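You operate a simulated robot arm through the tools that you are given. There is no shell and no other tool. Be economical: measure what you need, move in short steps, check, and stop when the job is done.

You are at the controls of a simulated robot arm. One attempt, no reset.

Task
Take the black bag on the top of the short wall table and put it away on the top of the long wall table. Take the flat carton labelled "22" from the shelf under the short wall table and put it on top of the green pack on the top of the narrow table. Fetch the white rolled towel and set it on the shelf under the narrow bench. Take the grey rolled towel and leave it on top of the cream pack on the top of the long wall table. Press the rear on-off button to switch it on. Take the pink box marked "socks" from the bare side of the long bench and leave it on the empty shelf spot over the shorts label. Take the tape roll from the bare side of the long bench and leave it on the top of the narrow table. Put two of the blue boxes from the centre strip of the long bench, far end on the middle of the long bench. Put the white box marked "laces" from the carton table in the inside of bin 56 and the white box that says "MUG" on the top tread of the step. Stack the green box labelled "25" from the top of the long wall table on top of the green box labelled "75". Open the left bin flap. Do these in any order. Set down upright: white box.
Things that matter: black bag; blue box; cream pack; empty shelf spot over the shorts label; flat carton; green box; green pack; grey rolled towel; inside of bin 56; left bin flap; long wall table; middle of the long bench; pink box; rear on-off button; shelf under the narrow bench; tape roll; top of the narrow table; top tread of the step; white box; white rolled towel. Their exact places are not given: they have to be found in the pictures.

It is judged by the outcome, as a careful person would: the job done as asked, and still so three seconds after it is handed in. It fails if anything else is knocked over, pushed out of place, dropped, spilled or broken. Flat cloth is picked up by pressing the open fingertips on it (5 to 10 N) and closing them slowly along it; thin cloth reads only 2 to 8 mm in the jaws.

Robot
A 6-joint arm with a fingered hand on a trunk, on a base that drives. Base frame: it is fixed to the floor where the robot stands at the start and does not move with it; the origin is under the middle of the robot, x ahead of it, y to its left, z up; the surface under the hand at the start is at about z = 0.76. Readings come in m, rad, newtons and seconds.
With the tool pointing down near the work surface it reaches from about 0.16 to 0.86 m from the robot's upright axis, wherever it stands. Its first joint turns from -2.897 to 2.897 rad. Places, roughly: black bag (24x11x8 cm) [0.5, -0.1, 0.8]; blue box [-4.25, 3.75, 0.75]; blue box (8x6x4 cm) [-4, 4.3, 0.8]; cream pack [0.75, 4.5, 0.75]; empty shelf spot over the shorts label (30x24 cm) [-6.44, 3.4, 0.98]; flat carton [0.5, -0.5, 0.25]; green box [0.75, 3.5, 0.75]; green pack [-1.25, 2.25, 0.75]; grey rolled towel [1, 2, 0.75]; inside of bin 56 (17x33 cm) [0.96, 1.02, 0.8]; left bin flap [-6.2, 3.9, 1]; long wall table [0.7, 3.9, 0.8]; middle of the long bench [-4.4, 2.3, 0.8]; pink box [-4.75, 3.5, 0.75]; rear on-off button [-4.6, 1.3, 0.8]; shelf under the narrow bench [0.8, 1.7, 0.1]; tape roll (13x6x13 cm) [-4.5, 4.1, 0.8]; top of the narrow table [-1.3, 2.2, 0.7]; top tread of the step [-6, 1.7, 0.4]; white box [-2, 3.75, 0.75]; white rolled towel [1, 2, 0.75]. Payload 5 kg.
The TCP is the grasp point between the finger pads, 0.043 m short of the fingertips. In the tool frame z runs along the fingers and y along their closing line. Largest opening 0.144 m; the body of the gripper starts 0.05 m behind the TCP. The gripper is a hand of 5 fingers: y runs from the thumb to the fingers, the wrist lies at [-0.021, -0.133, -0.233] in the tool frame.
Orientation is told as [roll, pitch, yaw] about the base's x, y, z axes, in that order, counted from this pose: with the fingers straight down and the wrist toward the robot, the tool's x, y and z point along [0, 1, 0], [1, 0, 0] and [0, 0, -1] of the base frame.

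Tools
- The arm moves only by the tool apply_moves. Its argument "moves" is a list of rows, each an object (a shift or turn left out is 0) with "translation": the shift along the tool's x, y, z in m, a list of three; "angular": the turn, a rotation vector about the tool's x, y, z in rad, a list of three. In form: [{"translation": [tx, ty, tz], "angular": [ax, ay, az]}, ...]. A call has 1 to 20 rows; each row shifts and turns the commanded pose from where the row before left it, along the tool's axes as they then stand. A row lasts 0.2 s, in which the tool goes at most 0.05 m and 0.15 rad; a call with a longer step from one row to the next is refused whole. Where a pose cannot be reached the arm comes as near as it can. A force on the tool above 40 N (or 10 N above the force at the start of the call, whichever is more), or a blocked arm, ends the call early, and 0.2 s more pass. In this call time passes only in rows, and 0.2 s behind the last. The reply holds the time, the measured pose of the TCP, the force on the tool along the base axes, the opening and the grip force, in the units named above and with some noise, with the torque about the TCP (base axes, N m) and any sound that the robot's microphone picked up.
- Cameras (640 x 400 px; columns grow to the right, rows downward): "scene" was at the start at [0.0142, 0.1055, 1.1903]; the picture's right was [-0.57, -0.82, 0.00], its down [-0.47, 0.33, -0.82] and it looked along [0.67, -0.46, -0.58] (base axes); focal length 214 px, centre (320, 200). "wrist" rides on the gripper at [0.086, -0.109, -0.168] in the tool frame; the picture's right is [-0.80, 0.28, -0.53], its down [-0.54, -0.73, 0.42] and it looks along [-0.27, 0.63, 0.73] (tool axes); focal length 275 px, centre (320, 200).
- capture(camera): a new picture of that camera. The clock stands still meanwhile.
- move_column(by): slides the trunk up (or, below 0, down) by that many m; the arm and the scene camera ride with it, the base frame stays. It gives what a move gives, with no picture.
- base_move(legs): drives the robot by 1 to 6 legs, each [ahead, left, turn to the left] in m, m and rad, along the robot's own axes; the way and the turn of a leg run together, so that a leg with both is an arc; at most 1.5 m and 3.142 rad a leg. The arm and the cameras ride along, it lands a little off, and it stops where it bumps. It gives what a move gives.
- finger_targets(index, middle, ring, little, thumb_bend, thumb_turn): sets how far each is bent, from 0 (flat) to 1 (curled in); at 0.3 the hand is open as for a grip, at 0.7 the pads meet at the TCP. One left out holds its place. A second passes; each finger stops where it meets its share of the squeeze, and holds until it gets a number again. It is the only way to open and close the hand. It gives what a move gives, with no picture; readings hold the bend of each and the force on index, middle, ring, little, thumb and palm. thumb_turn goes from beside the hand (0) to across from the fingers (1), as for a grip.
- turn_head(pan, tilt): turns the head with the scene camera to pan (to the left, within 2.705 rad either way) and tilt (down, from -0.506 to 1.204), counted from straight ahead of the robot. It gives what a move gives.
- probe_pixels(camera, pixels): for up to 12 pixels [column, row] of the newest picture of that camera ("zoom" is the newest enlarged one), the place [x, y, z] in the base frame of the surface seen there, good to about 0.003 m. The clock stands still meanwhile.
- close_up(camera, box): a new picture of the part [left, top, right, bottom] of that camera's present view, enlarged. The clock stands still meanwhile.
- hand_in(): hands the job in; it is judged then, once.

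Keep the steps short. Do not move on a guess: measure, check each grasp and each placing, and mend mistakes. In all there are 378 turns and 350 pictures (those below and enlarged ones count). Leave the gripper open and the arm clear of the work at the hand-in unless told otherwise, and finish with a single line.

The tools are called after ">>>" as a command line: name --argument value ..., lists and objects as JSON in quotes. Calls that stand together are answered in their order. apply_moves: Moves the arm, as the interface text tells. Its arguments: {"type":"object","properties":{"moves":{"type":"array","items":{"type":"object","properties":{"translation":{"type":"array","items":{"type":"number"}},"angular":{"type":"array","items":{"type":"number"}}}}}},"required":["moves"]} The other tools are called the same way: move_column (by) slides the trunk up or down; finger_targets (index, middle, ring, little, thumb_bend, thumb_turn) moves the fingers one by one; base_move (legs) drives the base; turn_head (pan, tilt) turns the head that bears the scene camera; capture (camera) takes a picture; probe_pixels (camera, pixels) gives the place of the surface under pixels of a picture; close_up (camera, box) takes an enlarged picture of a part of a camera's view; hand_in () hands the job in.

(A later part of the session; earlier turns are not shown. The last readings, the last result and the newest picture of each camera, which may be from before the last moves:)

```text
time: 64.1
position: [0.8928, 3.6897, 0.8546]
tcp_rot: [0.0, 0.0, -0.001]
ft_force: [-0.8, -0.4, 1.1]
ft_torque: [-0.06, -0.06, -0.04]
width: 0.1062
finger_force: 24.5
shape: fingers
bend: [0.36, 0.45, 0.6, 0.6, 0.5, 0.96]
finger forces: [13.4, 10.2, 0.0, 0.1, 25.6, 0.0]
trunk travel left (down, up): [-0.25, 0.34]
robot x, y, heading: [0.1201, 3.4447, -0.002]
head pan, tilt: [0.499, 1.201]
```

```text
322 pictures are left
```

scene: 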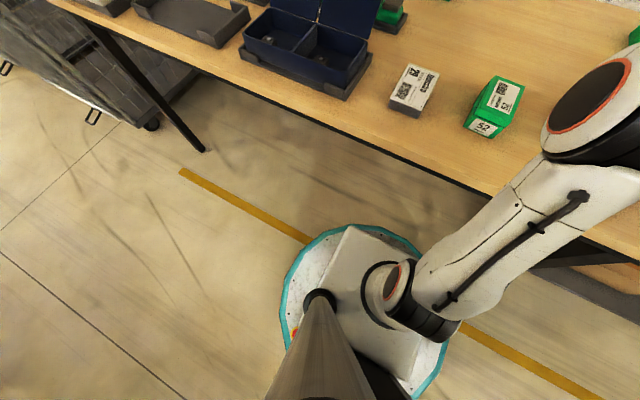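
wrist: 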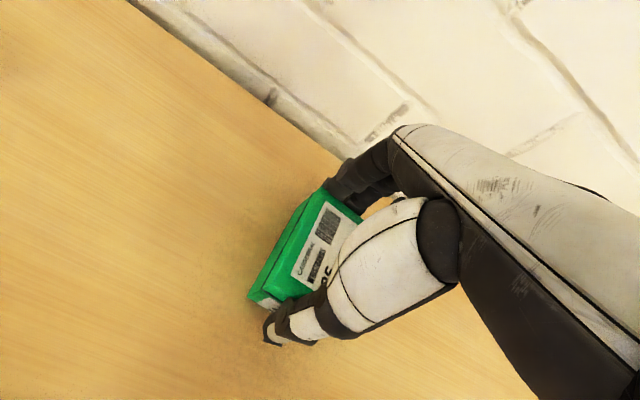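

Index, middle and thumb hold at 24 N. I'll lift a little and check that it holds level.

>>> apply_moves --moves '[{"translation": [0, 0, -0.02]}, {"translation": [0, 0, -0.03]}, {"translation": [0, 0, -0.03]}, {"translation": [0, 0, -0.03]}]'

>>> capture --camera "wrist"

```text
time: 65.1
position: [0.8943, 3.6891, 0.9625]
tcp_rot: [-0.001, 0.003, -0.001]
ft_force: [0.1, 0.0, -0.9]
ft_torque: [0.0, 0.04, -0.02]
width: 0.1063
finger_force: 23.9
shape: fingers
bend: [0.36, 0.45, 0.6, 0.6, 0.5, 0.96]
finger forces: [13.7, 9.9, 0.0, 0.0, 24.7, 0.0]
trunk travel left (down, up): [-0.25, 0.34]
robot x, y, heading: [0.1251, 3.4484, 0.001]
head pan, tilt: [0.499, 1.201]
```

```text
321 pictures are left
```

wrist: 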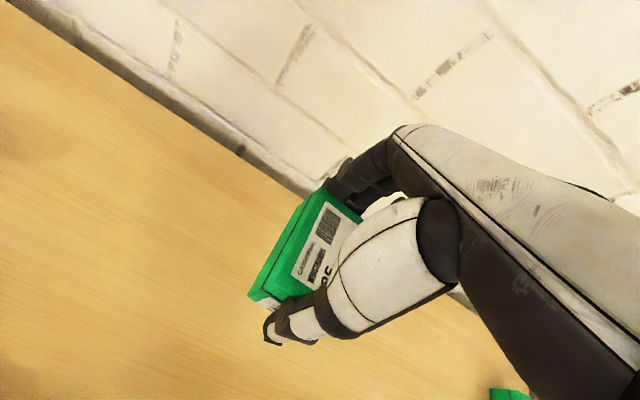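

It is held and light. I'll probe where the box sits in the hand and then go look at box 75.

>>> probe_pixels --camera "wrist" --pixels '[[322, 196], [262, 285], [275, 297], [310, 203], [252, 290], [320, 240]]'

>>> apply_moves --moves '[{"translation": [-0.045, 0, 0]}, {"translation": [-0.045, 0, 0]}, {"translation": [-0.045, 0, 0]}, {"translation": [-0.045, 0, 0]}, {"translation": [-0.045, 0, 0]}, {"translation": [-0.045, 0, 0]}]'

>>> capture --camera "wrist"

```text
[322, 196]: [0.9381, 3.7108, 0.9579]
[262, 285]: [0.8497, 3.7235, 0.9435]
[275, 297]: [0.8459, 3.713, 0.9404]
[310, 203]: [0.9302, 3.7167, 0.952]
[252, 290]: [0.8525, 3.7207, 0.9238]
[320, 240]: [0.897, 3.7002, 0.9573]
```

```text
time: 66.5
position: [0.8906, 3.4208, 0.9617]
tcp_rot: [0.002, 0.0, -0.002]
ft_force: [-0.4, 1.4, -0.7]
ft_torque: [-0.07, 0.0, -0.01]
width: 0.1065
finger_force: 23.9
shape: fingers
bend: [0.36, 0.45, 0.6, 0.6, 0.5, 0.96]
finger forces: [13.6, 9.8, 0.0, 0.0, 24.4, 0.1]
trunk travel left (down, up): [-0.25, 0.34]
robot x, y, heading: [0.1204, 3.4494, 0.005]
head pan, tilt: [0.499, 1.201]
```

```text
320 pictures are left
```

wrist: 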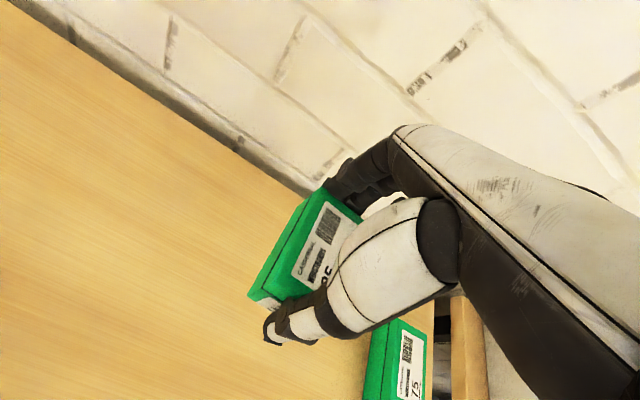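

Box centre ≈ TCP in x and y, with its bottom 0.0535 below the TCP. I'll probe box 75.

>>> probe_pixels --camera "wrist" --pixels '[[402, 320], [426, 336], [380, 390], [424, 392], [370, 370], [386, 325], [415, 340], [400, 360]]'

>>> turn_head --pan -0.45 --tilt 0.6

>>> capture --camera "scene"

```text
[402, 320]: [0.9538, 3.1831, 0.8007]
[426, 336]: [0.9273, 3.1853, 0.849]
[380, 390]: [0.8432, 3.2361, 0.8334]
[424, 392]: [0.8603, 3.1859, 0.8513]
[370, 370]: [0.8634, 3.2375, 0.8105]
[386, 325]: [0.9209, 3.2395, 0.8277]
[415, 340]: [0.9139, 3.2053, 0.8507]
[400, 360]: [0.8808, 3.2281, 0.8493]
```

```text
time: 67.8
position: [0.8917, 3.4203, 0.9628]
tcp_rot: [-0.001, 0.001, -0.003]
ft_force: [0.2, -0.4, -1.3]
ft_torque: [0.0, 0.03, 0.01]
width: 0.1061
finger_force: 23.5
shape: fingers
bend: [0.36, 0.45, 0.6, 0.6, 0.5, 0.96]
finger forces: [13.6, 9.8, 0.1, 0.0, 24.4, 0.0]
trunk travel left (down, up): [-0.25, 0.34]
robot x, y, heading: [0.1189, 3.4468, 0.001]
head pan, tilt: [-0.45, 0.6]
```

```text
319 pictures are left
```

scene: 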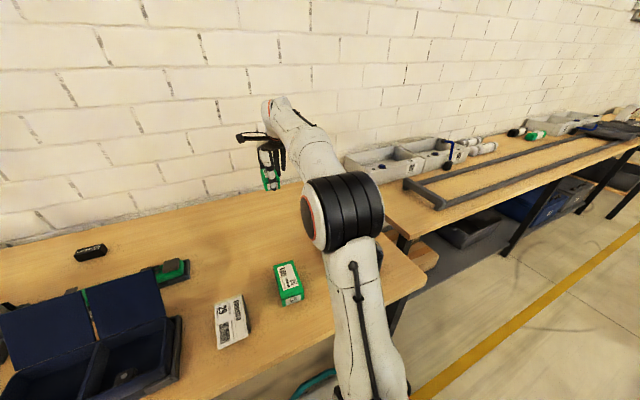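

Box 75's centre is about (0.88, 3.209) and its top 0.85. I'll move over it up high.

>>> apply_moves --moves '[{"translation": [-0.042, -0.003, 0]}, {"translation": [-0.042, -0.003, 0]}, {"translation": [-0.042, -0.003, 0]}, {"translation": [-0.042, -0.003, 0]}, {"translation": [-0.042, 0, 0]}]'

>>> capture --camera "wrist"

>>> turn_head --pan -0.1 --tilt 0.5

>>> capture --camera "scene"

```text
time: 69.0
position: [0.8805, 3.2086, 0.9622]
tcp_rot: [0.003, 0.001, -0.001]
ft_force: [-0.3, 0.9, -0.2]
ft_torque: [-0.06, -0.05, 0.02]
width: 0.106
finger_force: 23.5
shape: fingers
bend: [0.36, 0.45, 0.6, 0.6, 0.5, 0.96]
finger forces: [13.5, 9.7, 0.0, 0.0, 24.2, 0.1]
trunk travel left (down, up): [-0.25, 0.34]
robot x, y, heading: [0.1205, 3.4455, 0.007]
head pan, tilt: [-0.45, 0.6]
```

```text
318 pictures are left
```

wrist: 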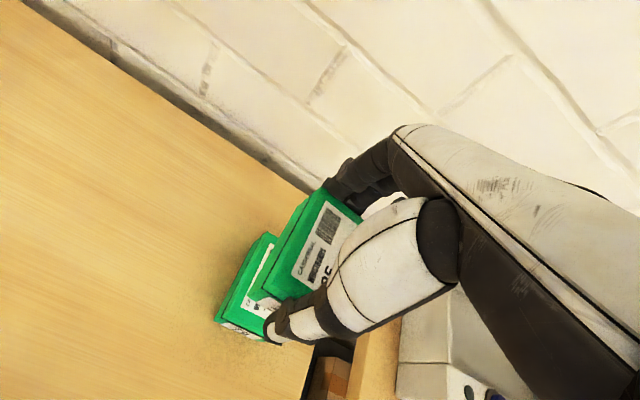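

```text
time: 69.8
position: [0.8806, 3.21, 0.9627]
tcp_rot: [-0.001, 0.0, -0.001]
ft_force: [0.0, -0.2, -0.6]
ft_torque: [-0.01, 0.0, -0.03]
width: 0.1061
finger_force: 23.3
shape: fingers
bend: [0.36, 0.45, 0.6, 0.6, 0.5, 0.96]
finger forces: [13.5, 9.7, 0.0, 0.0, 24.3, 0.1]
trunk travel left (down, up): [-0.25, 0.34]
robot x, y, heading: [0.1194, 3.4507, -0.004]
head pan, tilt: [-0.099, 0.499]
```

```text
317 pictures are left
```

scene: 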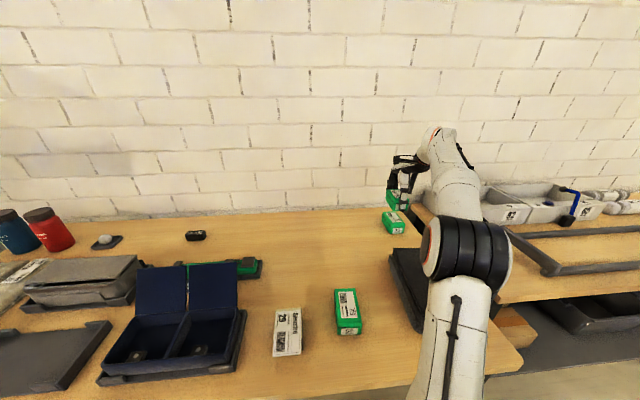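

>>> probe_pixels --camera "wrist" --pixels '[[268, 238], [258, 275], [228, 308], [220, 320], [262, 245], [235, 290], [255, 330], [250, 310]]'

>>> close_up --camera "scene" --box '[360, 140, 440, 240]'

```text
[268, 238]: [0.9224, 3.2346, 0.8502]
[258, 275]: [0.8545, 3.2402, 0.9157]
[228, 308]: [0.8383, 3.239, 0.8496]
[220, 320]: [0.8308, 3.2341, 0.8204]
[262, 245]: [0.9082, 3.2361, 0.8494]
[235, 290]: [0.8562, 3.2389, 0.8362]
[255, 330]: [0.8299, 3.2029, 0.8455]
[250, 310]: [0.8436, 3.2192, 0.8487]
```

```text
4.00 times, centred on (400, 190) of scene
```

zoom: 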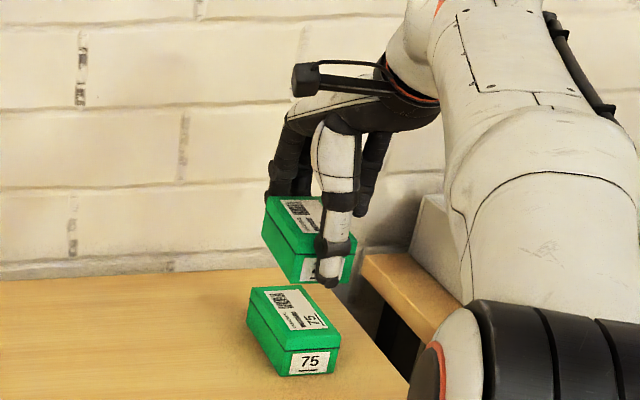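

Box 75 spans x 0.831–0.926 with its left side at 3.238, and the held box lines up. I'll lower to just above contact (TCP 0.909).

>>> apply_moves --moves '[{"translation": [0, -0.002, 0.03]}, {"translation": [0, 0, 0.02]}, {"translation": [0, 0, 0.004]}]'

>>> apply_moves --moves '[{"translation": [0, 0, 0.003]}]'

>>> close_up --camera "scene" --box '[360, 140, 440, 240]'

```text
time: 70.6
position: [0.8794, 3.2092, 0.9088]
tcp_rot: [0.001, 0.0, 0.0]
ft_force: [0.6, 0.4, -1.4]
ft_torque: [-0.01, 0.02, 0.0]
width: 0.1059
finger_force: 23.7
shape: fingers
bend: [0.36, 0.45, 0.6, 0.6, 0.5, 0.96]
finger forces: [13.5, 9.7, 0.0, 0.0, 24.2, 0.0]
trunk travel left (down, up): [-0.25, 0.34]
robot x, y, heading: [0.1218, 3.4471, 0.001]
head pan, tilt: [-0.099, 0.499]
```

```text
time: 71.0
position: [0.879, 3.2091, 0.9068]
tcp_rot: [0.002, -0.001, -0.002]
ft_force: [-0.1, 0.4, -0.4]
ft_torque: [0.01, 0.01, 0.03]
width: 0.1059
finger_force: 23.3
shape: fingers
bend: [0.36, 0.45, 0.6, 0.6, 0.5, 0.96]
finger forces: [13.5, 9.8, 0.0, 0.1, 24.2, 0.0]
trunk travel left (down, up): [-0.25, 0.34]
robot x, y, heading: [0.1243, 3.4482, 0.001]
head pan, tilt: [-0.099, 0.499]
```

```text
4.00 times, centred on (400, 190) of scene
```

zoom: 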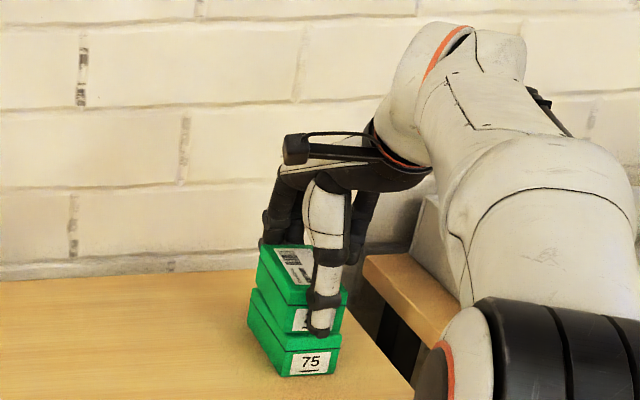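

It is almost touching. I'll go 2–4 mm lower, then open.

>>> apply_moves --moves '[{"translation": [0, 0, 0.003]}, {"translation": [0, 0, 0.002]}]'

```text
time: 71.6
position: [0.8805, 3.2103, 0.9044]
tcp_rot: [0.0, -0.005, 0.0]
ft_force: [-0.4, 0.6, 7.0]
ft_torque: [-0.08, -0.38, 0.0]
width: 0.106
finger_force: 24.2
shape: fingers
bend: [0.36, 0.45, 0.6, 0.6, 0.5, 0.96]
finger forces: [13.6, 10.1, 0.1, 0.0, 25.1, 0.1]
trunk travel left (down, up): [-0.25, 0.34]
robot x, y, heading: [0.1235, 3.4491, 0.001]
head pan, tilt: [-0.099, 0.499]
```

Contact at 7 N. I'll open and rise.

>>> finger_targets --index 0.3 --middle 0.3 --ring 0.3 --little 0.3 --thumb_bend 0.3

>>> apply_moves --moves '[{"translation": [0, 0, -0.02]}, {"translation": [0, 0, -0.03]}, {"translation": [0, 0, -0.03]}, {"translation": [0, 0, -0.03]}]'

>>> close_up --camera "scene" --box '[360, 140, 440, 240]'

```text
time: 72.6
position: [0.8792, 3.2092, 0.9005]
tcp_rot: [-0.001, 0.0, -0.001]
ft_force: [0.4, 0.2, -0.9]
ft_torque: [0.02, 0.0, 0.02]
width: 0.1492
finger_force: 0.0
shape: fingers
bend: [0.3, 0.3, 0.3, 0.3, 0.3, 0.97]
finger forces: [0.1, 0.1, 0.1, 0.1, 0.0, 0.0]
trunk travel left (down, up): [-0.25, 0.34]
robot x, y, heading: [0.1229, 3.4492, 0.003]
head pan, tilt: [-0.099, 0.499]
```

```text
time: 73.6
position: [0.8806, 3.2091, 1.0108]
tcp_rot: [0.002, 0.002, -0.001]
ft_force: [0.8, -0.9, -0.6]
ft_torque: [0.03, 0.01, -0.01]
width: 0.1492
finger_force: 0.1
shape: fingers
bend: [0.3, 0.3, 0.3, 0.3, 0.3, 0.97]
finger forces: [0.0, 0.1, 0.0, 0.1, 0.1, 0.1]
trunk travel left (down, up): [-0.25, 0.34]
robot x, y, heading: [0.1239, 3.4453, 0.004]
head pan, tilt: [-0.099, 0.499]
```

```text
4.00 times, centred on (400, 190) of scene
```

zoom: 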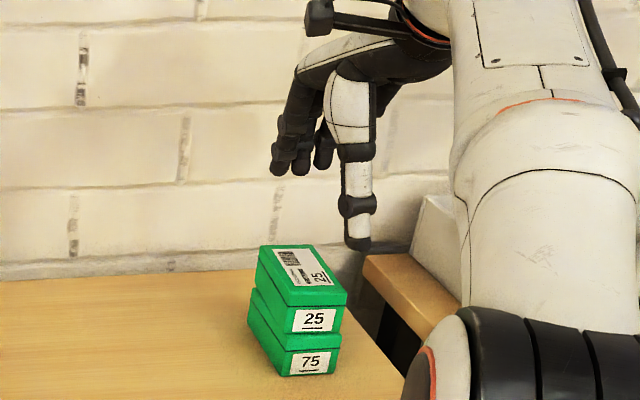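

Stacked well. Now the rolled towels: I'll retract the arm, back off and slide right to y≈2.0.

>>> apply_moves --moves '[{"translation": [0.02, -0.045, 0]}, {"translation": [0.02, -0.045, 0]}, {"translation": [0.02, -0.045, 0]}, {"translation": [0.02, -0.045, 0]}, {"translation": [0.02, -0.045, 0]}, {"translation": [0.02, -0.045, 0]}]'

>>> base_move --legs '[[-0.35, 0, 0], [0, -1.4, 0]]'

>>> turn_head --pan 0.15 --tilt 0.5

>>> capture --camera "scene"

```text
time: 75.0
position: [0.6098, 3.3302, 1.0097]
tcp_rot: [-0.002, 0.001, -0.002]
ft_force: [1.4, -0.5, -0.6]
ft_torque: [0.04, 0.08, 0.02]
width: 0.1494
finger_force: 0.2
shape: fingers
bend: [0.3, 0.3, 0.3, 0.3, 0.3, 0.97]
finger forces: [0.0, 0.0, 0.0, 0.0, 0.0, 0.0]
trunk travel left (down, up): [-0.25, 0.34]
robot x, y, heading: [0.1214, 3.4513, 0.002]
head pan, tilt: [-0.099, 0.499]
```

```text
time: 83.8
position: [0.2614, 1.9359, 1.0115]
tcp_rot: [0.0, 0.001, -0.005]
ft_force: [0.5, 0.5, -0.4]
ft_torque: [-0.02, 0.0, 0.0]
width: 0.1496
finger_force: 0.2
shape: fingers
bend: [0.3, 0.3, 0.3, 0.3, 0.3, 0.97]
finger forces: [0.0, 0.0, 0.0, 0.0, 0.1, 0.0]
trunk travel left (down, up): [-0.25, 0.34]
robot x, y, heading: [-0.2258, 2.0584, 0.002]
head pan, tilt: [-0.099, 0.499]
```

```text
time: 84.6
position: [0.2611, 1.9349, 1.0121]
tcp_rot: [0.0, 0.002, -0.005]
ft_force: [-0.1, 0.2, 1.1]
ft_torque: [0.06, 0.01, 0.02]
width: 0.1497
finger_force: 0.1
shape: fingers
bend: [0.3, 0.3, 0.3, 0.3, 0.3, 0.97]
finger forces: [0.1, 0.0, 0.0, 0.0, 0.0, 0.1]
trunk travel left (down, up): [-0.25, 0.34]
robot x, y, heading: [-0.2276, 2.0557, 0.001]
head pan, tilt: [0.15, 0.499]
```

```text
313 pictures are left
```

scene: 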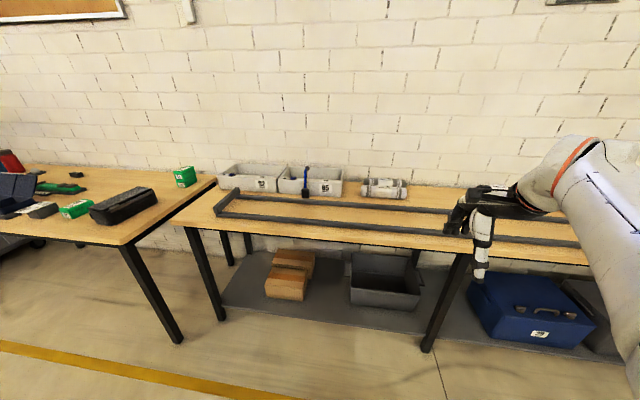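

I'll zoom on the towels and on the shelf, and probe them.

>>> close_up --camera "scene" --box '[300, 160, 460, 260]'

>>> probe_pixels --camera "zoom" --pixels '[[250, 110], [420, 105], [330, 85], [330, 110], [330, 130], [420, 90], [240, 90], [330, 75]]'

>>> probe_pixels --camera "scene" --pixels '[[325, 295], [300, 320], [400, 330], [450, 260], [445, 290], [430, 345], [245, 300], [385, 308], [330, 270], [480, 320], [420, 315]]'

```text
4.00 times, centred on (380, 210) of scene
```

zoom: 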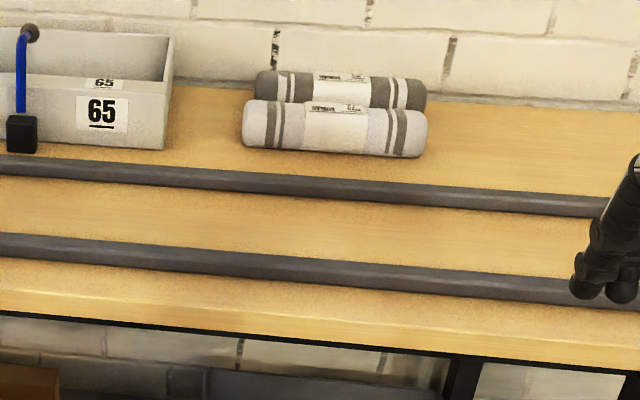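

```text
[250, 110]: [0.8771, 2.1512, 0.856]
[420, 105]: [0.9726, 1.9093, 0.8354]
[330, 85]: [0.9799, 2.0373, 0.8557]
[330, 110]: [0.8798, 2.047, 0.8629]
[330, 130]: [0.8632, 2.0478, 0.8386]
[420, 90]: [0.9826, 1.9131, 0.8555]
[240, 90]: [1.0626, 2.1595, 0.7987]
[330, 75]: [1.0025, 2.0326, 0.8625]
```

```text
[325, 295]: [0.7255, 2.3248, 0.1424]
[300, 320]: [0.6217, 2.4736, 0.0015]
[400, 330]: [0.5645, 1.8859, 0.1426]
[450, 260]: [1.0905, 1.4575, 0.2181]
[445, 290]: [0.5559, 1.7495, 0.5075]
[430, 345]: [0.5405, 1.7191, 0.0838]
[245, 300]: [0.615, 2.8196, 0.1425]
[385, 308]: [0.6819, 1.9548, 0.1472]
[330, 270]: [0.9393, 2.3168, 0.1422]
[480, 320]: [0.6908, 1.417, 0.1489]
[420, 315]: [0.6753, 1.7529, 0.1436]
```

The front roll is the white one (axis along y, 1.915–2.15, x≈0.89, top 0.863); the rear roll is the grey one (x≈1.0). I'll drive ahead 0.4.

>>> base_move --legs '[[0.4, 0.06, 0]]'

>>> finger_targets --index 0.43 --middle 0.43 --ring 0.43 --little 0.43 --thumb_bend 0.3

>>> capture --camera "wrist"

```text
time: 87.1
position: [0.6642, 1.9969, 1.011]
tcp_rot: [0.001, 0.0, -0.004]
ft_force: [-0.3, 0.5, 0.0]
ft_torque: [0.0, -0.04, 0.04]
width: 0.1494
finger_force: 0.0
shape: fingers
bend: [0.3, 0.3, 0.3, 0.3, 0.3, 0.97]
finger forces: [0.1, 0.1, 0.1, 0.1, 0.0, 0.0]
trunk travel left (down, up): [-0.25, 0.34]
robot x, y, heading: [0.1756, 2.1165, 0.003]
head pan, tilt: [0.15, 0.499]
```

```text
time: 88.1
position: [0.6624, 1.9958, 1.0104]
tcp_rot: [-0.001, 0.001, -0.003]
ft_force: [0.1, -0.7, -0.5]
ft_torque: [-0.01, -0.02, 0.01]
width: 0.127
finger_force: 0.0
shape: fingers
bend: [0.43, 0.43, 0.43, 0.43, 0.3, 0.97]
finger forces: [0.0, 0.1, 0.0, 0.1, 0.0, 0.0]
trunk travel left (down, up): [-0.25, 0.34]
robot x, y, heading: [0.1789, 2.1149, 0.002]
head pan, tilt: [0.15, 0.499]
```

```text
311 pictures are left
```

wrist: 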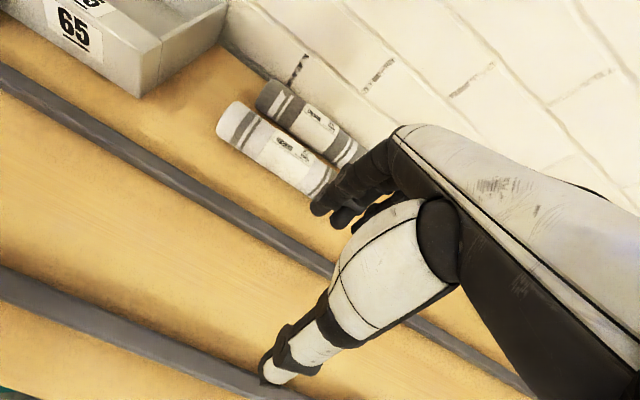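

>>> close_up --camera "wrist" --box '[200, 60, 370, 210]'

>>> probe_pixels --camera "wrist" --pixels '[[232, 108], [218, 128], [270, 85], [330, 165], [300, 190], [275, 145], [310, 125], [255, 120], [262, 105], [345, 150], [285, 160]]'

```text
2.67 times, centred on (285, 135) of wrist
```

zoom: 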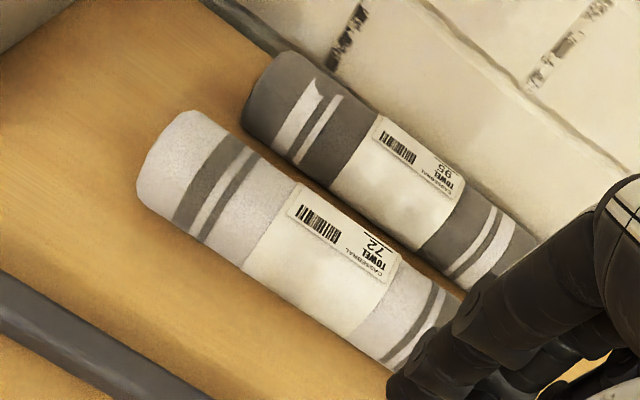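

```text
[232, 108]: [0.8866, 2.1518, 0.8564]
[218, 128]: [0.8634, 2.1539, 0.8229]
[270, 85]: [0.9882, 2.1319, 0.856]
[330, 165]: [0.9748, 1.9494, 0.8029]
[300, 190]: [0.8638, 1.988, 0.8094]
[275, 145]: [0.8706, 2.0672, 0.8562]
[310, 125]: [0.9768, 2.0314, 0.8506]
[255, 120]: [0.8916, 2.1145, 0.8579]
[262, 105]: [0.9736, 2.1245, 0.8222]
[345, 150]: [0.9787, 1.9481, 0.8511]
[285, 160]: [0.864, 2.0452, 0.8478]
```

The gap between the rolls is about 4.5 cm, enough for the fingers. I'll move over the white roll centre (0.89, 2.035), then lower to 0.93 and look.

>>> apply_moves --moves '[{"translation": [0.008, 0.046, 0]}, {"translation": [0.008, 0.046, 0]}, {"translation": [0.008, 0.046, 0]}, {"translation": [0.008, 0.046, 0]}, {"translation": [0.008, 0.044, 0]}, {"translation": [0, 0, 0.04]}, {"translation": [0, 0, 0.04]}]'

>>> capture --camera "wrist"

```text
time: 89.7
position: [0.8913, 2.0352, 0.9315]
tcp_rot: [0.0, -0.001, -0.002]
ft_force: [0.1, 0.2, 1.0]
ft_torque: [0.02, -0.04, -0.01]
width: 0.127
finger_force: 0.1
shape: fingers
bend: [0.43, 0.43, 0.43, 0.43, 0.3, 0.97]
finger forces: [0.0, 0.1, 0.1, 0.0, 0.0, 0.1]
trunk travel left (down, up): [-0.25, 0.34]
robot x, y, heading: [0.1786, 2.1163, -0.001]
head pan, tilt: [0.15, 0.499]
```

```text
309 pictures are left
```

wrist: 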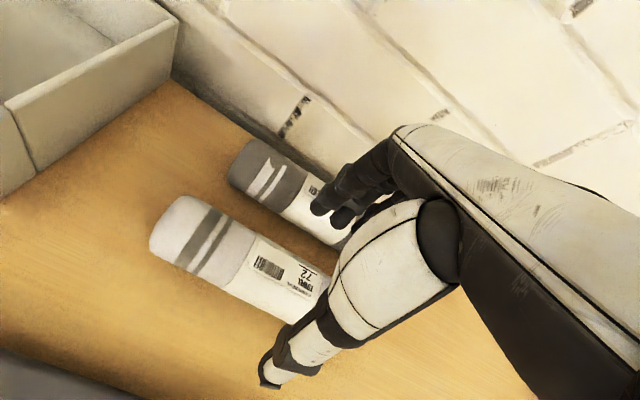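

I'll descend slowly to 0.857, checking the force.

>>> apply_moves --moves '[{"translation": [0, 0, 0.025]}, {"translation": [0, 0, 0.02]}, {"translation": [0, 0, 0.015]}, {"translation": [0, 0, 0.014]}]'

>>> capture --camera "wrist"

```text
time: 90.7
position: [0.8912, 2.0345, 0.8556]
tcp_rot: [0.001, 0.0, -0.004]
ft_force: [-0.8, -0.5, 0.4]
ft_torque: [-0.04, 0.03, -0.02]
width: 0.1268
finger_force: 0.2
shape: fingers
bend: [0.43, 0.43, 0.43, 0.43, 0.3, 0.97]
finger forces: [0.0, 0.3, 0.1, 0.0, 0.0, 0.1]
trunk travel left (down, up): [-0.25, 0.34]
robot x, y, heading: [0.1775, 2.1162, 0.0]
head pan, tilt: [0.15, 0.499]
```

```text
308 pictures are left
```

wrist: 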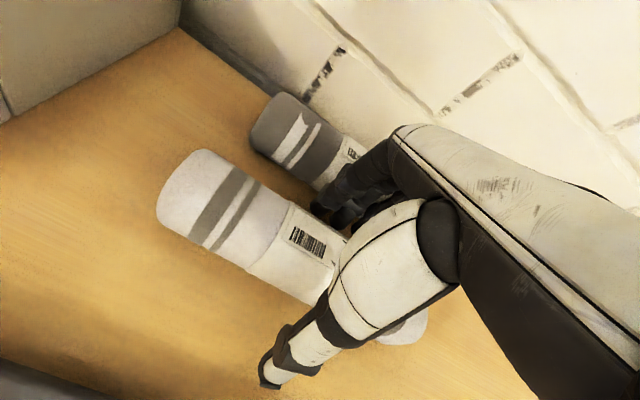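

The fingers are in the gap without contact. I'll close on the white roll.

>>> finger_targets --index 0.62 --middle 0.62 --ring 0.62 --little 0.62 --thumb_bend 0.62

>>> apply_moves --moves '[{"translation": [0, 0, -0.02]}, {"translation": [0, 0, -0.03]}, {"translation": [0, -0.01, -0.03]}, {"translation": [0, -0.02, -0.03]}, {"translation": [0, -0.03, -0.03]}]'

>>> capture --camera "wrist"

```text
time: 91.7
position: [0.8925, 2.0359, 0.8577]
tcp_rot: [0.0, 0.001, -0.005]
ft_force: [0.4, -0.1, 2.2]
ft_torque: [-0.03, -0.1, 0.06]
width: 0.06
finger_force: 11.8
shape: fingers
bend: [0.58, 0.6, 0.61, 0.62, 0.55, 0.97]
finger forces: [5.9, 4.3, 2.2, 0.0, 11.9, 0.1]
trunk travel left (down, up): [-0.25, 0.34]
robot x, y, heading: [0.175, 2.1146, -0.001]
head pan, tilt: [0.15, 0.499]
```

```text
time: 92.9
position: [0.8313, 2.0359, 0.9971]
tcp_rot: [0.003, 0.0, -0.006]
ft_force: [0.8, -0.2, -3.1]
ft_torque: [0.01, 0.03, 0.03]
width: 0.06
finger_force: 12.0
shape: fingers
bend: [0.58, 0.6, 0.61, 0.62, 0.55, 0.96]
finger forces: [5.9, 3.9, 1.6, 0.1, 11.5, 0.1]
trunk travel left (down, up): [-0.25, 0.34]
robot x, y, heading: [0.173, 2.1144, -0.001]
head pan, tilt: [0.15, 0.499]
```

```text
307 pictures are left
```

wrist: 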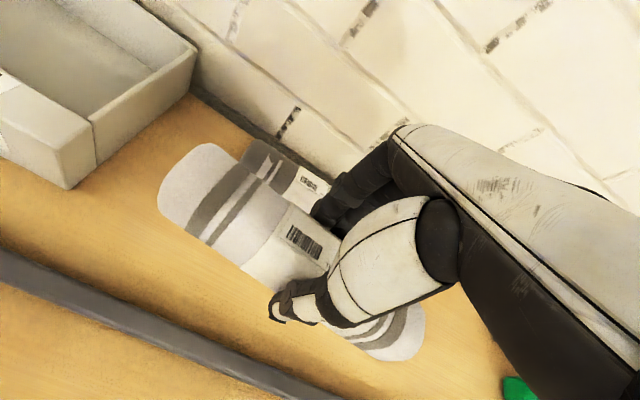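

It is held. I'll tighten slightly, then back off and go to y≈2.75 to view the shelf.

>>> finger_targets --index 0.66 --middle 0.68 --ring 0.68 --little 0.68 --thumb_bend 0.64

>>> base_move --legs '[[-0.65, 0, 0], [0, 0.5, 0]]'

>>> turn_head --pan 0.2 --tilt 0.6

>>> capture --camera "scene"

```text
time: 93.9
position: [0.8321, 2.036, 0.9971]
tcp_rot: [0.001, 0.0, -0.005]
ft_force: [-0.7, -0.3, -1.9]
ft_torque: [-0.01, 0.0, 0.01]
width: 0.0595
finger_force: 20.5
shape: fingers
bend: [0.59, 0.63, 0.65, 0.67, 0.54, 0.95]
finger forces: [7.9, 7.8, 3.8, 0.8, 20.3, 0.0]
trunk travel left (down, up): [-0.25, 0.34]
robot x, y, heading: [0.1771, 2.1157, 0.0]
head pan, tilt: [0.15, 0.499]
```

```text
time: 100.1
position: [0.1751, 2.5377, 0.998]
tcp_rot: [-0.001, 0.0, 0.001]
ft_force: [0.7, -1.0, -1.4]
ft_torque: [0.01, -0.02, 0.03]
width: 0.0598
finger_force: 20.6
shape: fingers
bend: [0.59, 0.63, 0.65, 0.67, 0.54, 0.95]
finger forces: [7.8, 7.7, 3.8, 0.9, 20.4, 0.1]
trunk travel left (down, up): [-0.25, 0.34]
robot x, y, heading: [-0.4786, 2.6142, 0.008]
head pan, tilt: [0.15, 0.499]
```

```text
time: 100.8
position: [0.1767, 2.5377, 0.9975]
tcp_rot: [0.001, 0.003, 0.001]
ft_force: [0.9, -0.1, -2.1]
ft_torque: [-0.02, -0.07, 0.0]
width: 0.0596
finger_force: 20.5
shape: fingers
bend: [0.59, 0.63, 0.65, 0.67, 0.54, 0.95]
finger forces: [7.9, 7.7, 3.9, 0.8, 20.4, 0.0]
trunk travel left (down, up): [-0.25, 0.34]
robot x, y, heading: [-0.4794, 2.6149, 0.006]
head pan, tilt: [0.201, 0.6]
```

```text
306 pictures are left
```

scene: 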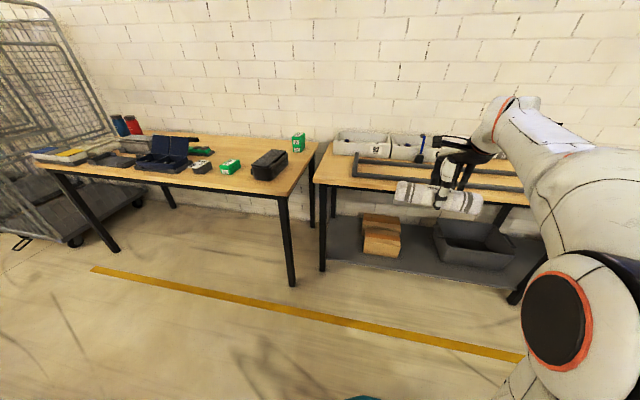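

>>> close_up --camera "scene" --box '[300, 190, 540, 310]'

>>> probe_pixels --camera "zoom" --pixels '[[68, 205], [100, 130], [110, 195], [160, 160], [260, 180], [350, 150], [300, 170], [370, 200], [550, 210], [300, 215], [450, 245], [265, 120]]'

```text
2.67 times, centred on (420, 250) of scene
```

zoom: 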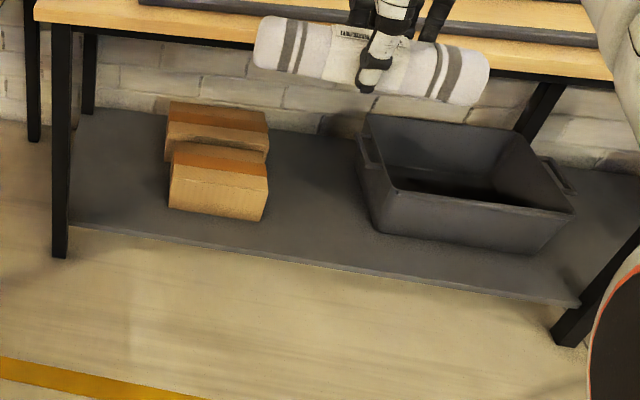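

```text
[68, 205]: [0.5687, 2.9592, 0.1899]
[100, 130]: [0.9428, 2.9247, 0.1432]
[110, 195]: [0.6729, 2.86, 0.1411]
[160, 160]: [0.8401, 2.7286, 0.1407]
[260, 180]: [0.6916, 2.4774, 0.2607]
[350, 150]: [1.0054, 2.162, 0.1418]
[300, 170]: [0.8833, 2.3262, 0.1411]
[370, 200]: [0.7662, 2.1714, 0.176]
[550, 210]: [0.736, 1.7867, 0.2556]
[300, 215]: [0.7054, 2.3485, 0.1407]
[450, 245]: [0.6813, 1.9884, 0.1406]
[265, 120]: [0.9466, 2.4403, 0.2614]
```

The gap between the carton (y≥2.44) and the grey bin (y≤2.19) has shelf front space, so I'll set the roll along y at about (0.635, 2.31). First I lower the trunk and fold the arm down out in the aisle.

>>> move_column --by -0.25

>>> apply_moves --moves '[{"translation": [0, -0.02, 0.05]}, {"translation": [0, -0.02, 0.045]}, {"translation": [0, -0.02, 0.045]}, {"translation": [0, -0.02, 0.045]}, {"translation": [0, -0.02, 0.045]}, {"translation": [0, 0, 0.045]}, {"translation": [0, 0, 0.045]}, {"translation": [0, 0, 0.045]}, {"translation": [0, 0, 0.045]}, {"translation": [0, 0, 0.045]}]'

>>> capture --camera "scene"

```text
time: 103.3
position: [0.1767, 2.5385, 0.747]
tcp_rot: [0.0, 0.001, 0.001]
ft_force: [0.2, 1.2, -1.9]
ft_torque: [-0.02, 0.0, -0.01]
width: 0.0597
finger_force: 20.3
shape: fingers
bend: [0.59, 0.63, 0.65, 0.67, 0.54, 0.95]
finger forces: [7.9, 7.8, 3.8, 0.7, 20.5, 0.0]
trunk travel left (down, up): [0.0, 0.59]
robot x, y, heading: [-0.4795, 2.6151, 0.007]
head pan, tilt: [0.201, 0.6]
```

```text
refused: row 1 steps farther than a row can; nothing moved
```

```text
304 pictures are left
```

scene: 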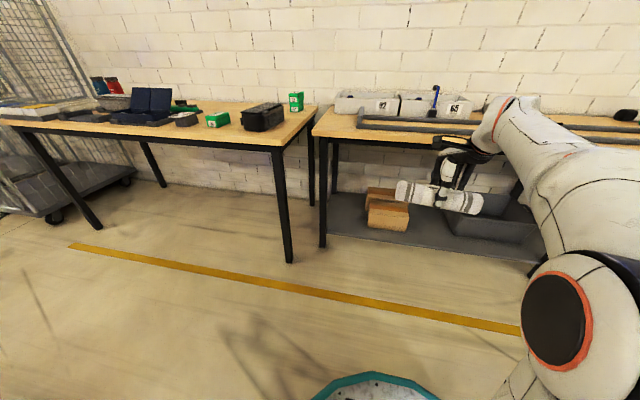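

Step 1 was slightly too long, so I'll resend with shorter steps.

>>> apply_moves --moves '[{"translation": [0, -0.02, 0.044]}, {"translation": [0, -0.02, 0.044]}, {"translation": [0, -0.02, 0.044]}, {"translation": [0, -0.02, 0.044]}, {"translation": [0, -0.02, 0.044]}, {"translation": [0, 0, 0.045]}, {"translation": [0, 0, 0.045]}, {"translation": [0, 0, 0.045]}, {"translation": [0, 0, 0.045]}, {"translation": [0, 0, 0.045]}]'

>>> capture --camera "scene"

```text
time: 105.5
position: [0.0718, 2.5417, 0.3017]
tcp_rot: [-0.016, 0.006, 0.057]
ft_force: [2.8, -7.3, 1.4]
ft_torque: [0.52, 0.16, -0.2]
width: 0.0595
finger_force: 19.9
shape: fingers
bend: [0.59, 0.63, 0.65, 0.68, 0.54, 0.95]
finger forces: [8.1, 7.5, 3.8, 0.6, 19.9, 0.1]
trunk travel left (down, up): [0.0, 0.59]
robot x, y, heading: [-0.476, 2.6173, 0.009]
head pan, tilt: [0.201, 0.6]
```

```text
303 pictures are left
```

scene: 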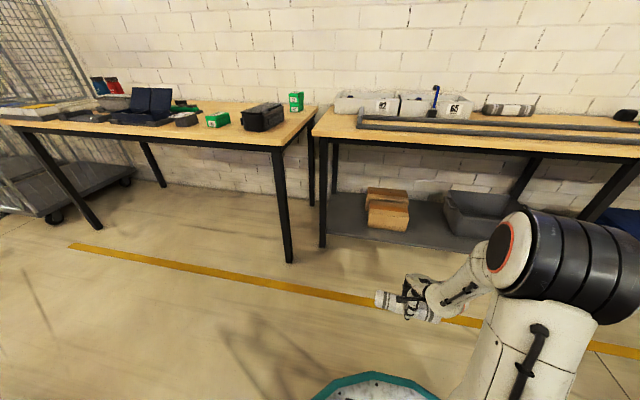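

The arm folds low. I'll probe the elbow so it won't strike the bench edge.

>>> probe_pixels --camera "scene" --pixels '[[500, 245], [530, 240], [480, 270], [600, 260], [420, 290], [385, 298], [560, 225], [350, 235], [338, 250]]'

>>> apply_moves --moves '[{"translation": [0, 0, 0.0]}]'

```text
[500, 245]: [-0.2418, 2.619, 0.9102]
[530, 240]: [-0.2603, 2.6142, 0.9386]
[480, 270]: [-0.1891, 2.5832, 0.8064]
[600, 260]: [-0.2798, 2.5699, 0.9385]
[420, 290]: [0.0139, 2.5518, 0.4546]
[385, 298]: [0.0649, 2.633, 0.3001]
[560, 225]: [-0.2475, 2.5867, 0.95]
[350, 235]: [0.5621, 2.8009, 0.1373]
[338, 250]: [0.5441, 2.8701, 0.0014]
```

```text
time: 105.9
position: [0.0748, 2.539, 0.3015]
tcp_rot: [0.001, -0.001, -0.001]
ft_force: [0.7, 0.7, -1.5]
ft_torque: [-0.01, -0.02, 0.02]
width: 0.0593
finger_force: 20.3
shape: fingers
bend: [0.59, 0.63, 0.65, 0.68, 0.54, 0.95]
finger forces: [8.0, 7.5, 3.8, 0.7, 19.9, 0.0]
trunk travel left (down, up): [0.0, 0.59]
robot x, y, heading: [-0.4795, 2.614, 0.007]
head pan, tilt: [0.201, 0.6]
```

The elbow is only 0.25 m ahead of the axis, which is fine. I'll slide right 0.23, then ahead 0.45.

>>> base_move --legs '[[0, -0.23, -0.007], [0.45, 0, 0]]'

>>> turn_head --pan 0.1 --tilt 0.9

>>> capture --camera "scene"

>>> capture --camera "wrist"

```text
time: 110.0
position: [0.5254, 2.2998, 0.3024]
tcp_rot: [0.0, 0.001, -0.01]
ft_force: [-0.8, 0.1, -1.7]
ft_torque: [-0.01, -0.02, -0.04]
width: 0.0594
finger_force: 19.6
shape: fingers
bend: [0.59, 0.63, 0.65, 0.68, 0.54, 0.95]
finger forces: [8.0, 7.6, 3.7, 0.7, 19.9, 0.0]
trunk travel left (down, up): [0.0, 0.59]
robot x, y, heading: [-0.0328, 2.3769, -0.007]
head pan, tilt: [0.201, 0.6]
```

```text
time: 110.8
position: [0.5251, 2.2999, 0.3026]
tcp_rot: [0.0, 0.0, -0.011]
ft_force: [0.6, -0.3, -1.0]
ft_torque: [-0.02, 0.02, 0.02]
width: 0.0594
finger_force: 19.7
shape: fingers
bend: [0.59, 0.63, 0.65, 0.68, 0.54, 0.95]
finger forces: [8.0, 7.5, 3.8, 0.7, 19.9, 0.1]
trunk travel left (down, up): [0.0, 0.59]
robot x, y, heading: [-0.031, 2.3809, -0.007]
head pan, tilt: [0.099, 0.901]
```

```text
302 pictures are left
```

scene: 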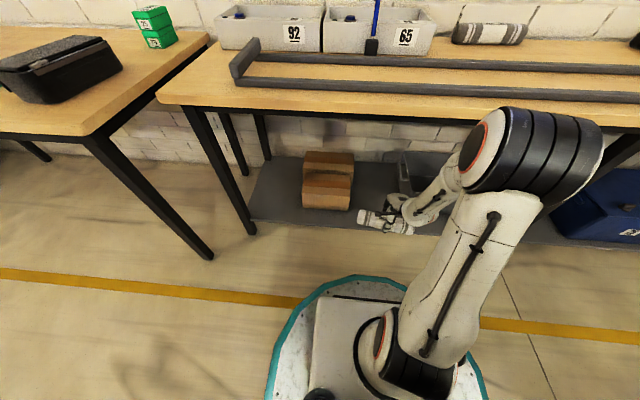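

```text
301 pictures are left
```

wrist: 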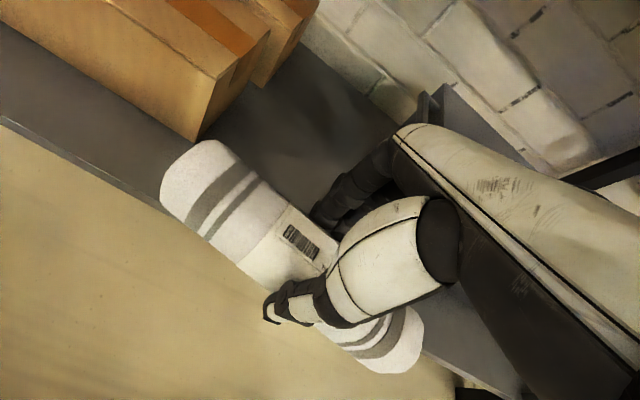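

I'll probe the carton corner, bin edge and shelf edge from the wrist camera.

>>> probe_pixels --camera "wrist" --pixels '[[190, 135], [215, 80], [60, 145], [430, 100], [300, 100], [440, 370], [440, 110], [100, 165]]'

```text
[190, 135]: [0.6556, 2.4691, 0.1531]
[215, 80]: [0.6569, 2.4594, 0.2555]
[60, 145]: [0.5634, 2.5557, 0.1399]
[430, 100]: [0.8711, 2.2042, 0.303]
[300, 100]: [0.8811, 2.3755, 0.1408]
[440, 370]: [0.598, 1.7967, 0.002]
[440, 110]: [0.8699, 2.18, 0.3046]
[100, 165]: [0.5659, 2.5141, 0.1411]
```

Carton: front x 0.656, right face y 2.46. I'll set the roll at (0.66, 2.322): move in, then lower.

>>> apply_moves --moves '[{"translation": [0.007, 0.034, 0], "angular": [0, 0, -0.011]}, {"translation": [0.007, 0.034, 0]}, {"translation": [0.007, 0.034, 0]}, {"translation": [0.001, 0.033, 0]}, {"translation": [0, 0, 0.03]}, {"translation": [0, 0, 0.03]}, {"translation": [0, 0, 0.02]}, {"translation": [0, 0, 0.014]}]'

>>> capture --camera "wrist"

```text
time: 112.6
position: [0.6588, 2.3215, 0.2084]
tcp_rot: [0.0, 0.001, 0.001]
ft_force: [0.9, 0.3, -1.8]
ft_torque: [-0.04, 0.04, 0.0]
width: 0.0594
finger_force: 20.0
shape: fingers
bend: [0.59, 0.63, 0.65, 0.68, 0.54, 0.95]
finger forces: [8.1, 7.4, 3.7, 0.5, 19.9, 0.1]
trunk travel left (down, up): [0.0, 0.59]
robot x, y, heading: [-0.0286, 2.3837, -0.005]
head pan, tilt: [0.099, 0.901]
```

```text
300 pictures are left
```

wrist: 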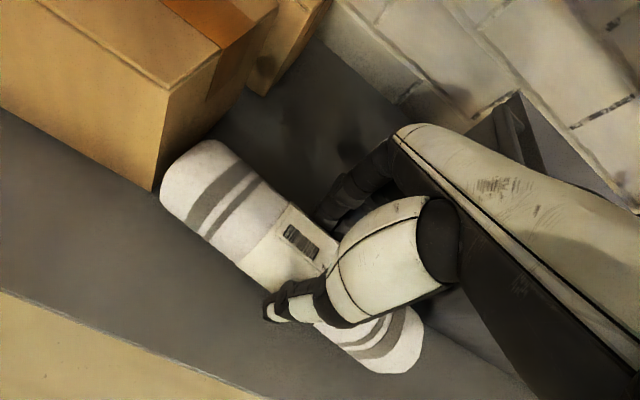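

It is close to the carton but clear. I'll lower to contact.

>>> apply_moves --moves '[{"translation": [-0.004, 0, 0.004]}, {"translation": [0, 0, 0.004]}, {"translation": [0, 0, 0.002]}]'

```text
time: 113.4
position: [0.6595, 2.3185, 0.1984]
tcp_rot: [-0.001, 0.001, -0.002]
ft_force: [-0.1, -0.3, -1.0]
ft_torque: [0.0, -0.04, 0.01]
width: 0.0593
finger_force: 20.7
shape: fingers
bend: [0.59, 0.63, 0.65, 0.68, 0.54, 0.95]
finger forces: [8.1, 7.5, 3.7, 0.6, 19.9, 0.1]
trunk travel left (down, up): [0.0, 0.59]
robot x, y, heading: [-0.0305, 2.3837, -0.007]
head pan, tilt: [0.099, 0.901]
```

>>> apply_moves --moves '[{"translation": [0, 0, 0.002]}, {"translation": [0, 0, 0.002]}]'

```text
time: 114.0
position: [0.661, 2.3167, 0.1959]
tcp_rot: [0.0, -0.005, 0.0]
ft_force: [-5.2, 0.3, 15.9]
ft_torque: [0.0, 0.07, -0.04]
width: 0.0598
finger_force: 21.6
shape: fingers
bend: [0.6, 0.64, 0.65, 0.68, 0.54, 0.95]
finger forces: [7.9, 7.4, 3.3, 0.0, 24.2, 0.1]
trunk travel left (down, up): [0.0, 0.59]
robot x, y, heading: [-0.026, 2.3806, -0.006]
head pan, tilt: [0.099, 0.901]
```

Contact at 16 N. I'll ease up 2 mm, open and rise.

>>> apply_moves --moves '[{"translation": [0, 0, -0.001]}]'

>>> finger_targets --index 0.35 --middle 0.35 --ring 0.35 --little 0.35 --thumb_bend 0.35

>>> apply_moves --moves '[{"translation": [0, 0, -0.02]}, {"translation": [0, 0, -0.03]}, {"translation": [0, 0, -0.03]}, {"translation": [0, -0.01, -0.02]}]'

>>> capture --camera "wrist"

```text
time: 114.4
position: [0.6618, 2.3174, 0.1956]
tcp_rot: [-0.001, -0.001, -0.001]
ft_force: [-0.2, 0.3, 13.9]
ft_torque: [-0.04, -0.09, 0.01]
width: 0.0596
finger_force: 21.8
shape: fingers
bend: [0.6, 0.64, 0.65, 0.68, 0.54, 0.95]
finger forces: [8.9, 8.3, 3.9, 0.0, 22.7, 0.0]
trunk travel left (down, up): [0.0, 0.59]
robot x, y, heading: [-0.0308, 2.3818, -0.003]
head pan, tilt: [0.099, 0.901]
```

```text
time: 115.4
position: [0.6598, 2.3173, 0.1959]
tcp_rot: [-0.001, 0.002, 0.0]
ft_force: [0.4, -0.5, -0.4]
ft_torque: [0.01, 0.03, -0.02]
width: 0.1318
finger_force: 0.1
shape: fingers
bend: [0.35, 0.35, 0.35, 0.35, 0.35, 0.97]
finger forces: [0.0, 0.0, 0.0, 0.1, 0.0, 0.0]
trunk travel left (down, up): [0.0, 0.59]
robot x, y, heading: [-0.0332, 2.3806, -0.008]
head pan, tilt: [0.099, 0.901]
```

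```text
time: 116.4
position: [0.6493, 2.3181, 0.2937]
tcp_rot: [0.0, 0.003, 0.0]
ft_force: [0.4, -0.7, -0.2]
ft_torque: [0.01, 0.0, -0.03]
width: 0.1319
finger_force: 0.0
shape: fingers
bend: [0.35, 0.35, 0.35, 0.35, 0.35, 0.97]
finger forces: [0.0, 0.0, 0.0, 0.1, 0.0, 0.0]
trunk travel left (down, up): [0.0, 0.59]
robot x, y, heading: [-0.0281, 2.3825, -0.002]
head pan, tilt: [0.099, 0.901]
```

```text
299 pictures are left
```

wrist: 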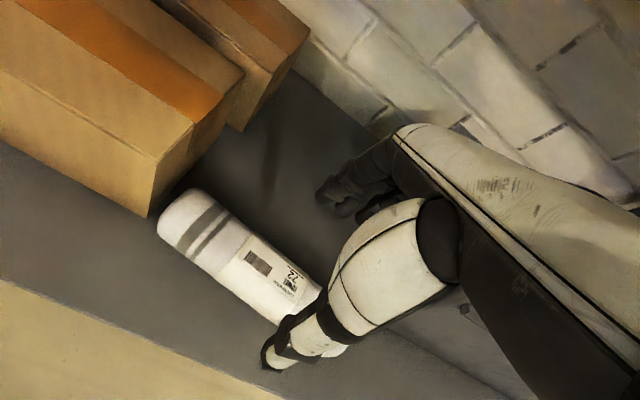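

The white roll lies on the shelf. I'll back out 0.45, then raise the arm and trunk.

>>> base_move --legs '[[-0.45, 0, 0]]'

>>> apply_moves --moves '[{"translation": [0, 0, -0.045]}, {"translation": [0, 0, -0.045]}, {"translation": [0, 0, -0.045]}, {"translation": [0, 0, -0.045]}, {"translation": [0, 0, -0.045]}, {"translation": [0, 0, -0.045]}, {"translation": [0, 0, -0.045]}, {"translation": [0, 0, -0.045]}, {"translation": [0, 0, -0.045]}, {"translation": [0, 0, -0.045]}]'

>>> move_column --by 0.28

>>> base_move --legs '[[0, -0.27, 0], [0.68, 0, 0]]'

```text
time: 119.1
position: [0.197, 2.3181, 0.2941]
tcp_rot: [0.0, 0.002, 0.0]
ft_force: [-0.3, 0.5, 0.5]
ft_torque: [-0.02, 0.04, 0.03]
width: 0.1317
finger_force: 0.0
shape: fingers
bend: [0.35, 0.35, 0.35, 0.35, 0.35, 0.97]
finger forces: [0.0, 0.1, 0.0, 0.0, 0.0, 0.1]
trunk travel left (down, up): [0.0, 0.59]
robot x, y, heading: [-0.4846, 2.3844, -0.008]
head pan, tilt: [0.099, 0.901]
```

```text
time: 121.3
position: [0.1951, 2.3185, 0.7427]
tcp_rot: [0.001, 0.004, -0.001]
ft_force: [0.3, 0.4, -1.4]
ft_torque: [0.05, 0.07, -0.01]
width: 0.1319
finger_force: 0.3
shape: fingers
bend: [0.35, 0.35, 0.35, 0.35, 0.35, 0.98]
finger forces: [0.1, 0.0, 0.0, 0.0, 0.0, 0.1]
trunk travel left (down, up): [0.0, 0.59]
robot x, y, heading: [-0.4839, 2.385, -0.005]
head pan, tilt: [0.099, 0.901]
```

```text
time: 124.1
position: [0.1968, 2.319, 1.023]
tcp_rot: [0.0, 0.003, 0.0]
ft_force: [-0.6, -0.5, -0.3]
ft_torque: [0.01, 0.01, 0.01]
width: 0.1321
finger_force: 0.1
shape: fingers
bend: [0.35, 0.35, 0.35, 0.35, 0.35, 0.98]
finger forces: [0.1, 0.0, 0.0, 0.1, 0.1, 0.0]
trunk travel left (down, up): [-0.28, 0.31]
robot x, y, heading: [-0.4778, 2.3805, -0.009]
head pan, tilt: [0.099, 0.901]
```

```text
time: 129.4
position: [0.8765, 2.0384, 1.0234]
tcp_rot: [0.0, 0.0, -0.006]
ft_force: [-0.5, -1.5, 0.5]
ft_torque: [0.01, -0.01, -0.01]
width: 0.1321
finger_force: 0.0
shape: fingers
bend: [0.35, 0.35, 0.35, 0.35, 0.35, 0.98]
finger forces: [0.0, 0.0, 0.1, 0.1, 0.0, 0.0]
trunk travel left (down, up): [-0.28, 0.31]
robot x, y, heading: [0.1969, 2.1072, -0.014]
head pan, tilt: [0.099, 0.901]
```

Now the grey roll: take a wrist look.

>>> capture --camera "wrist"

>>> close_up --camera "wrist" --box '[180, 100, 380, 260]'

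```text
298 pictures are left
```

wrist: 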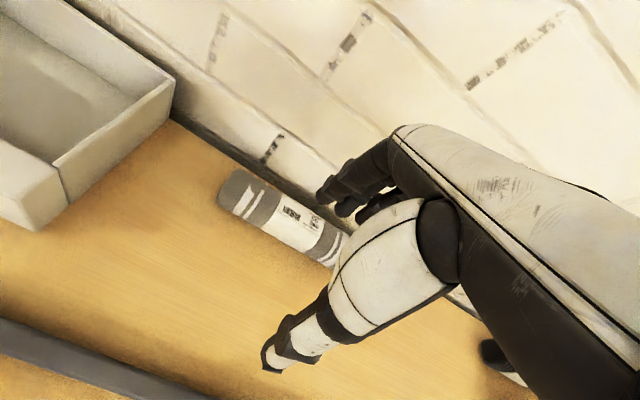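

```text
2.50 times, centred on (280, 180) of wrist
```

zoom: 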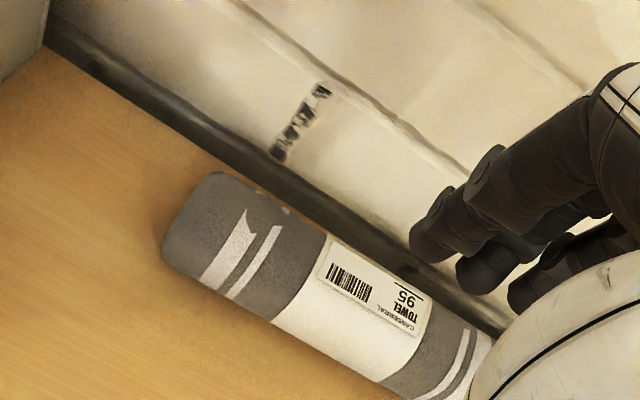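

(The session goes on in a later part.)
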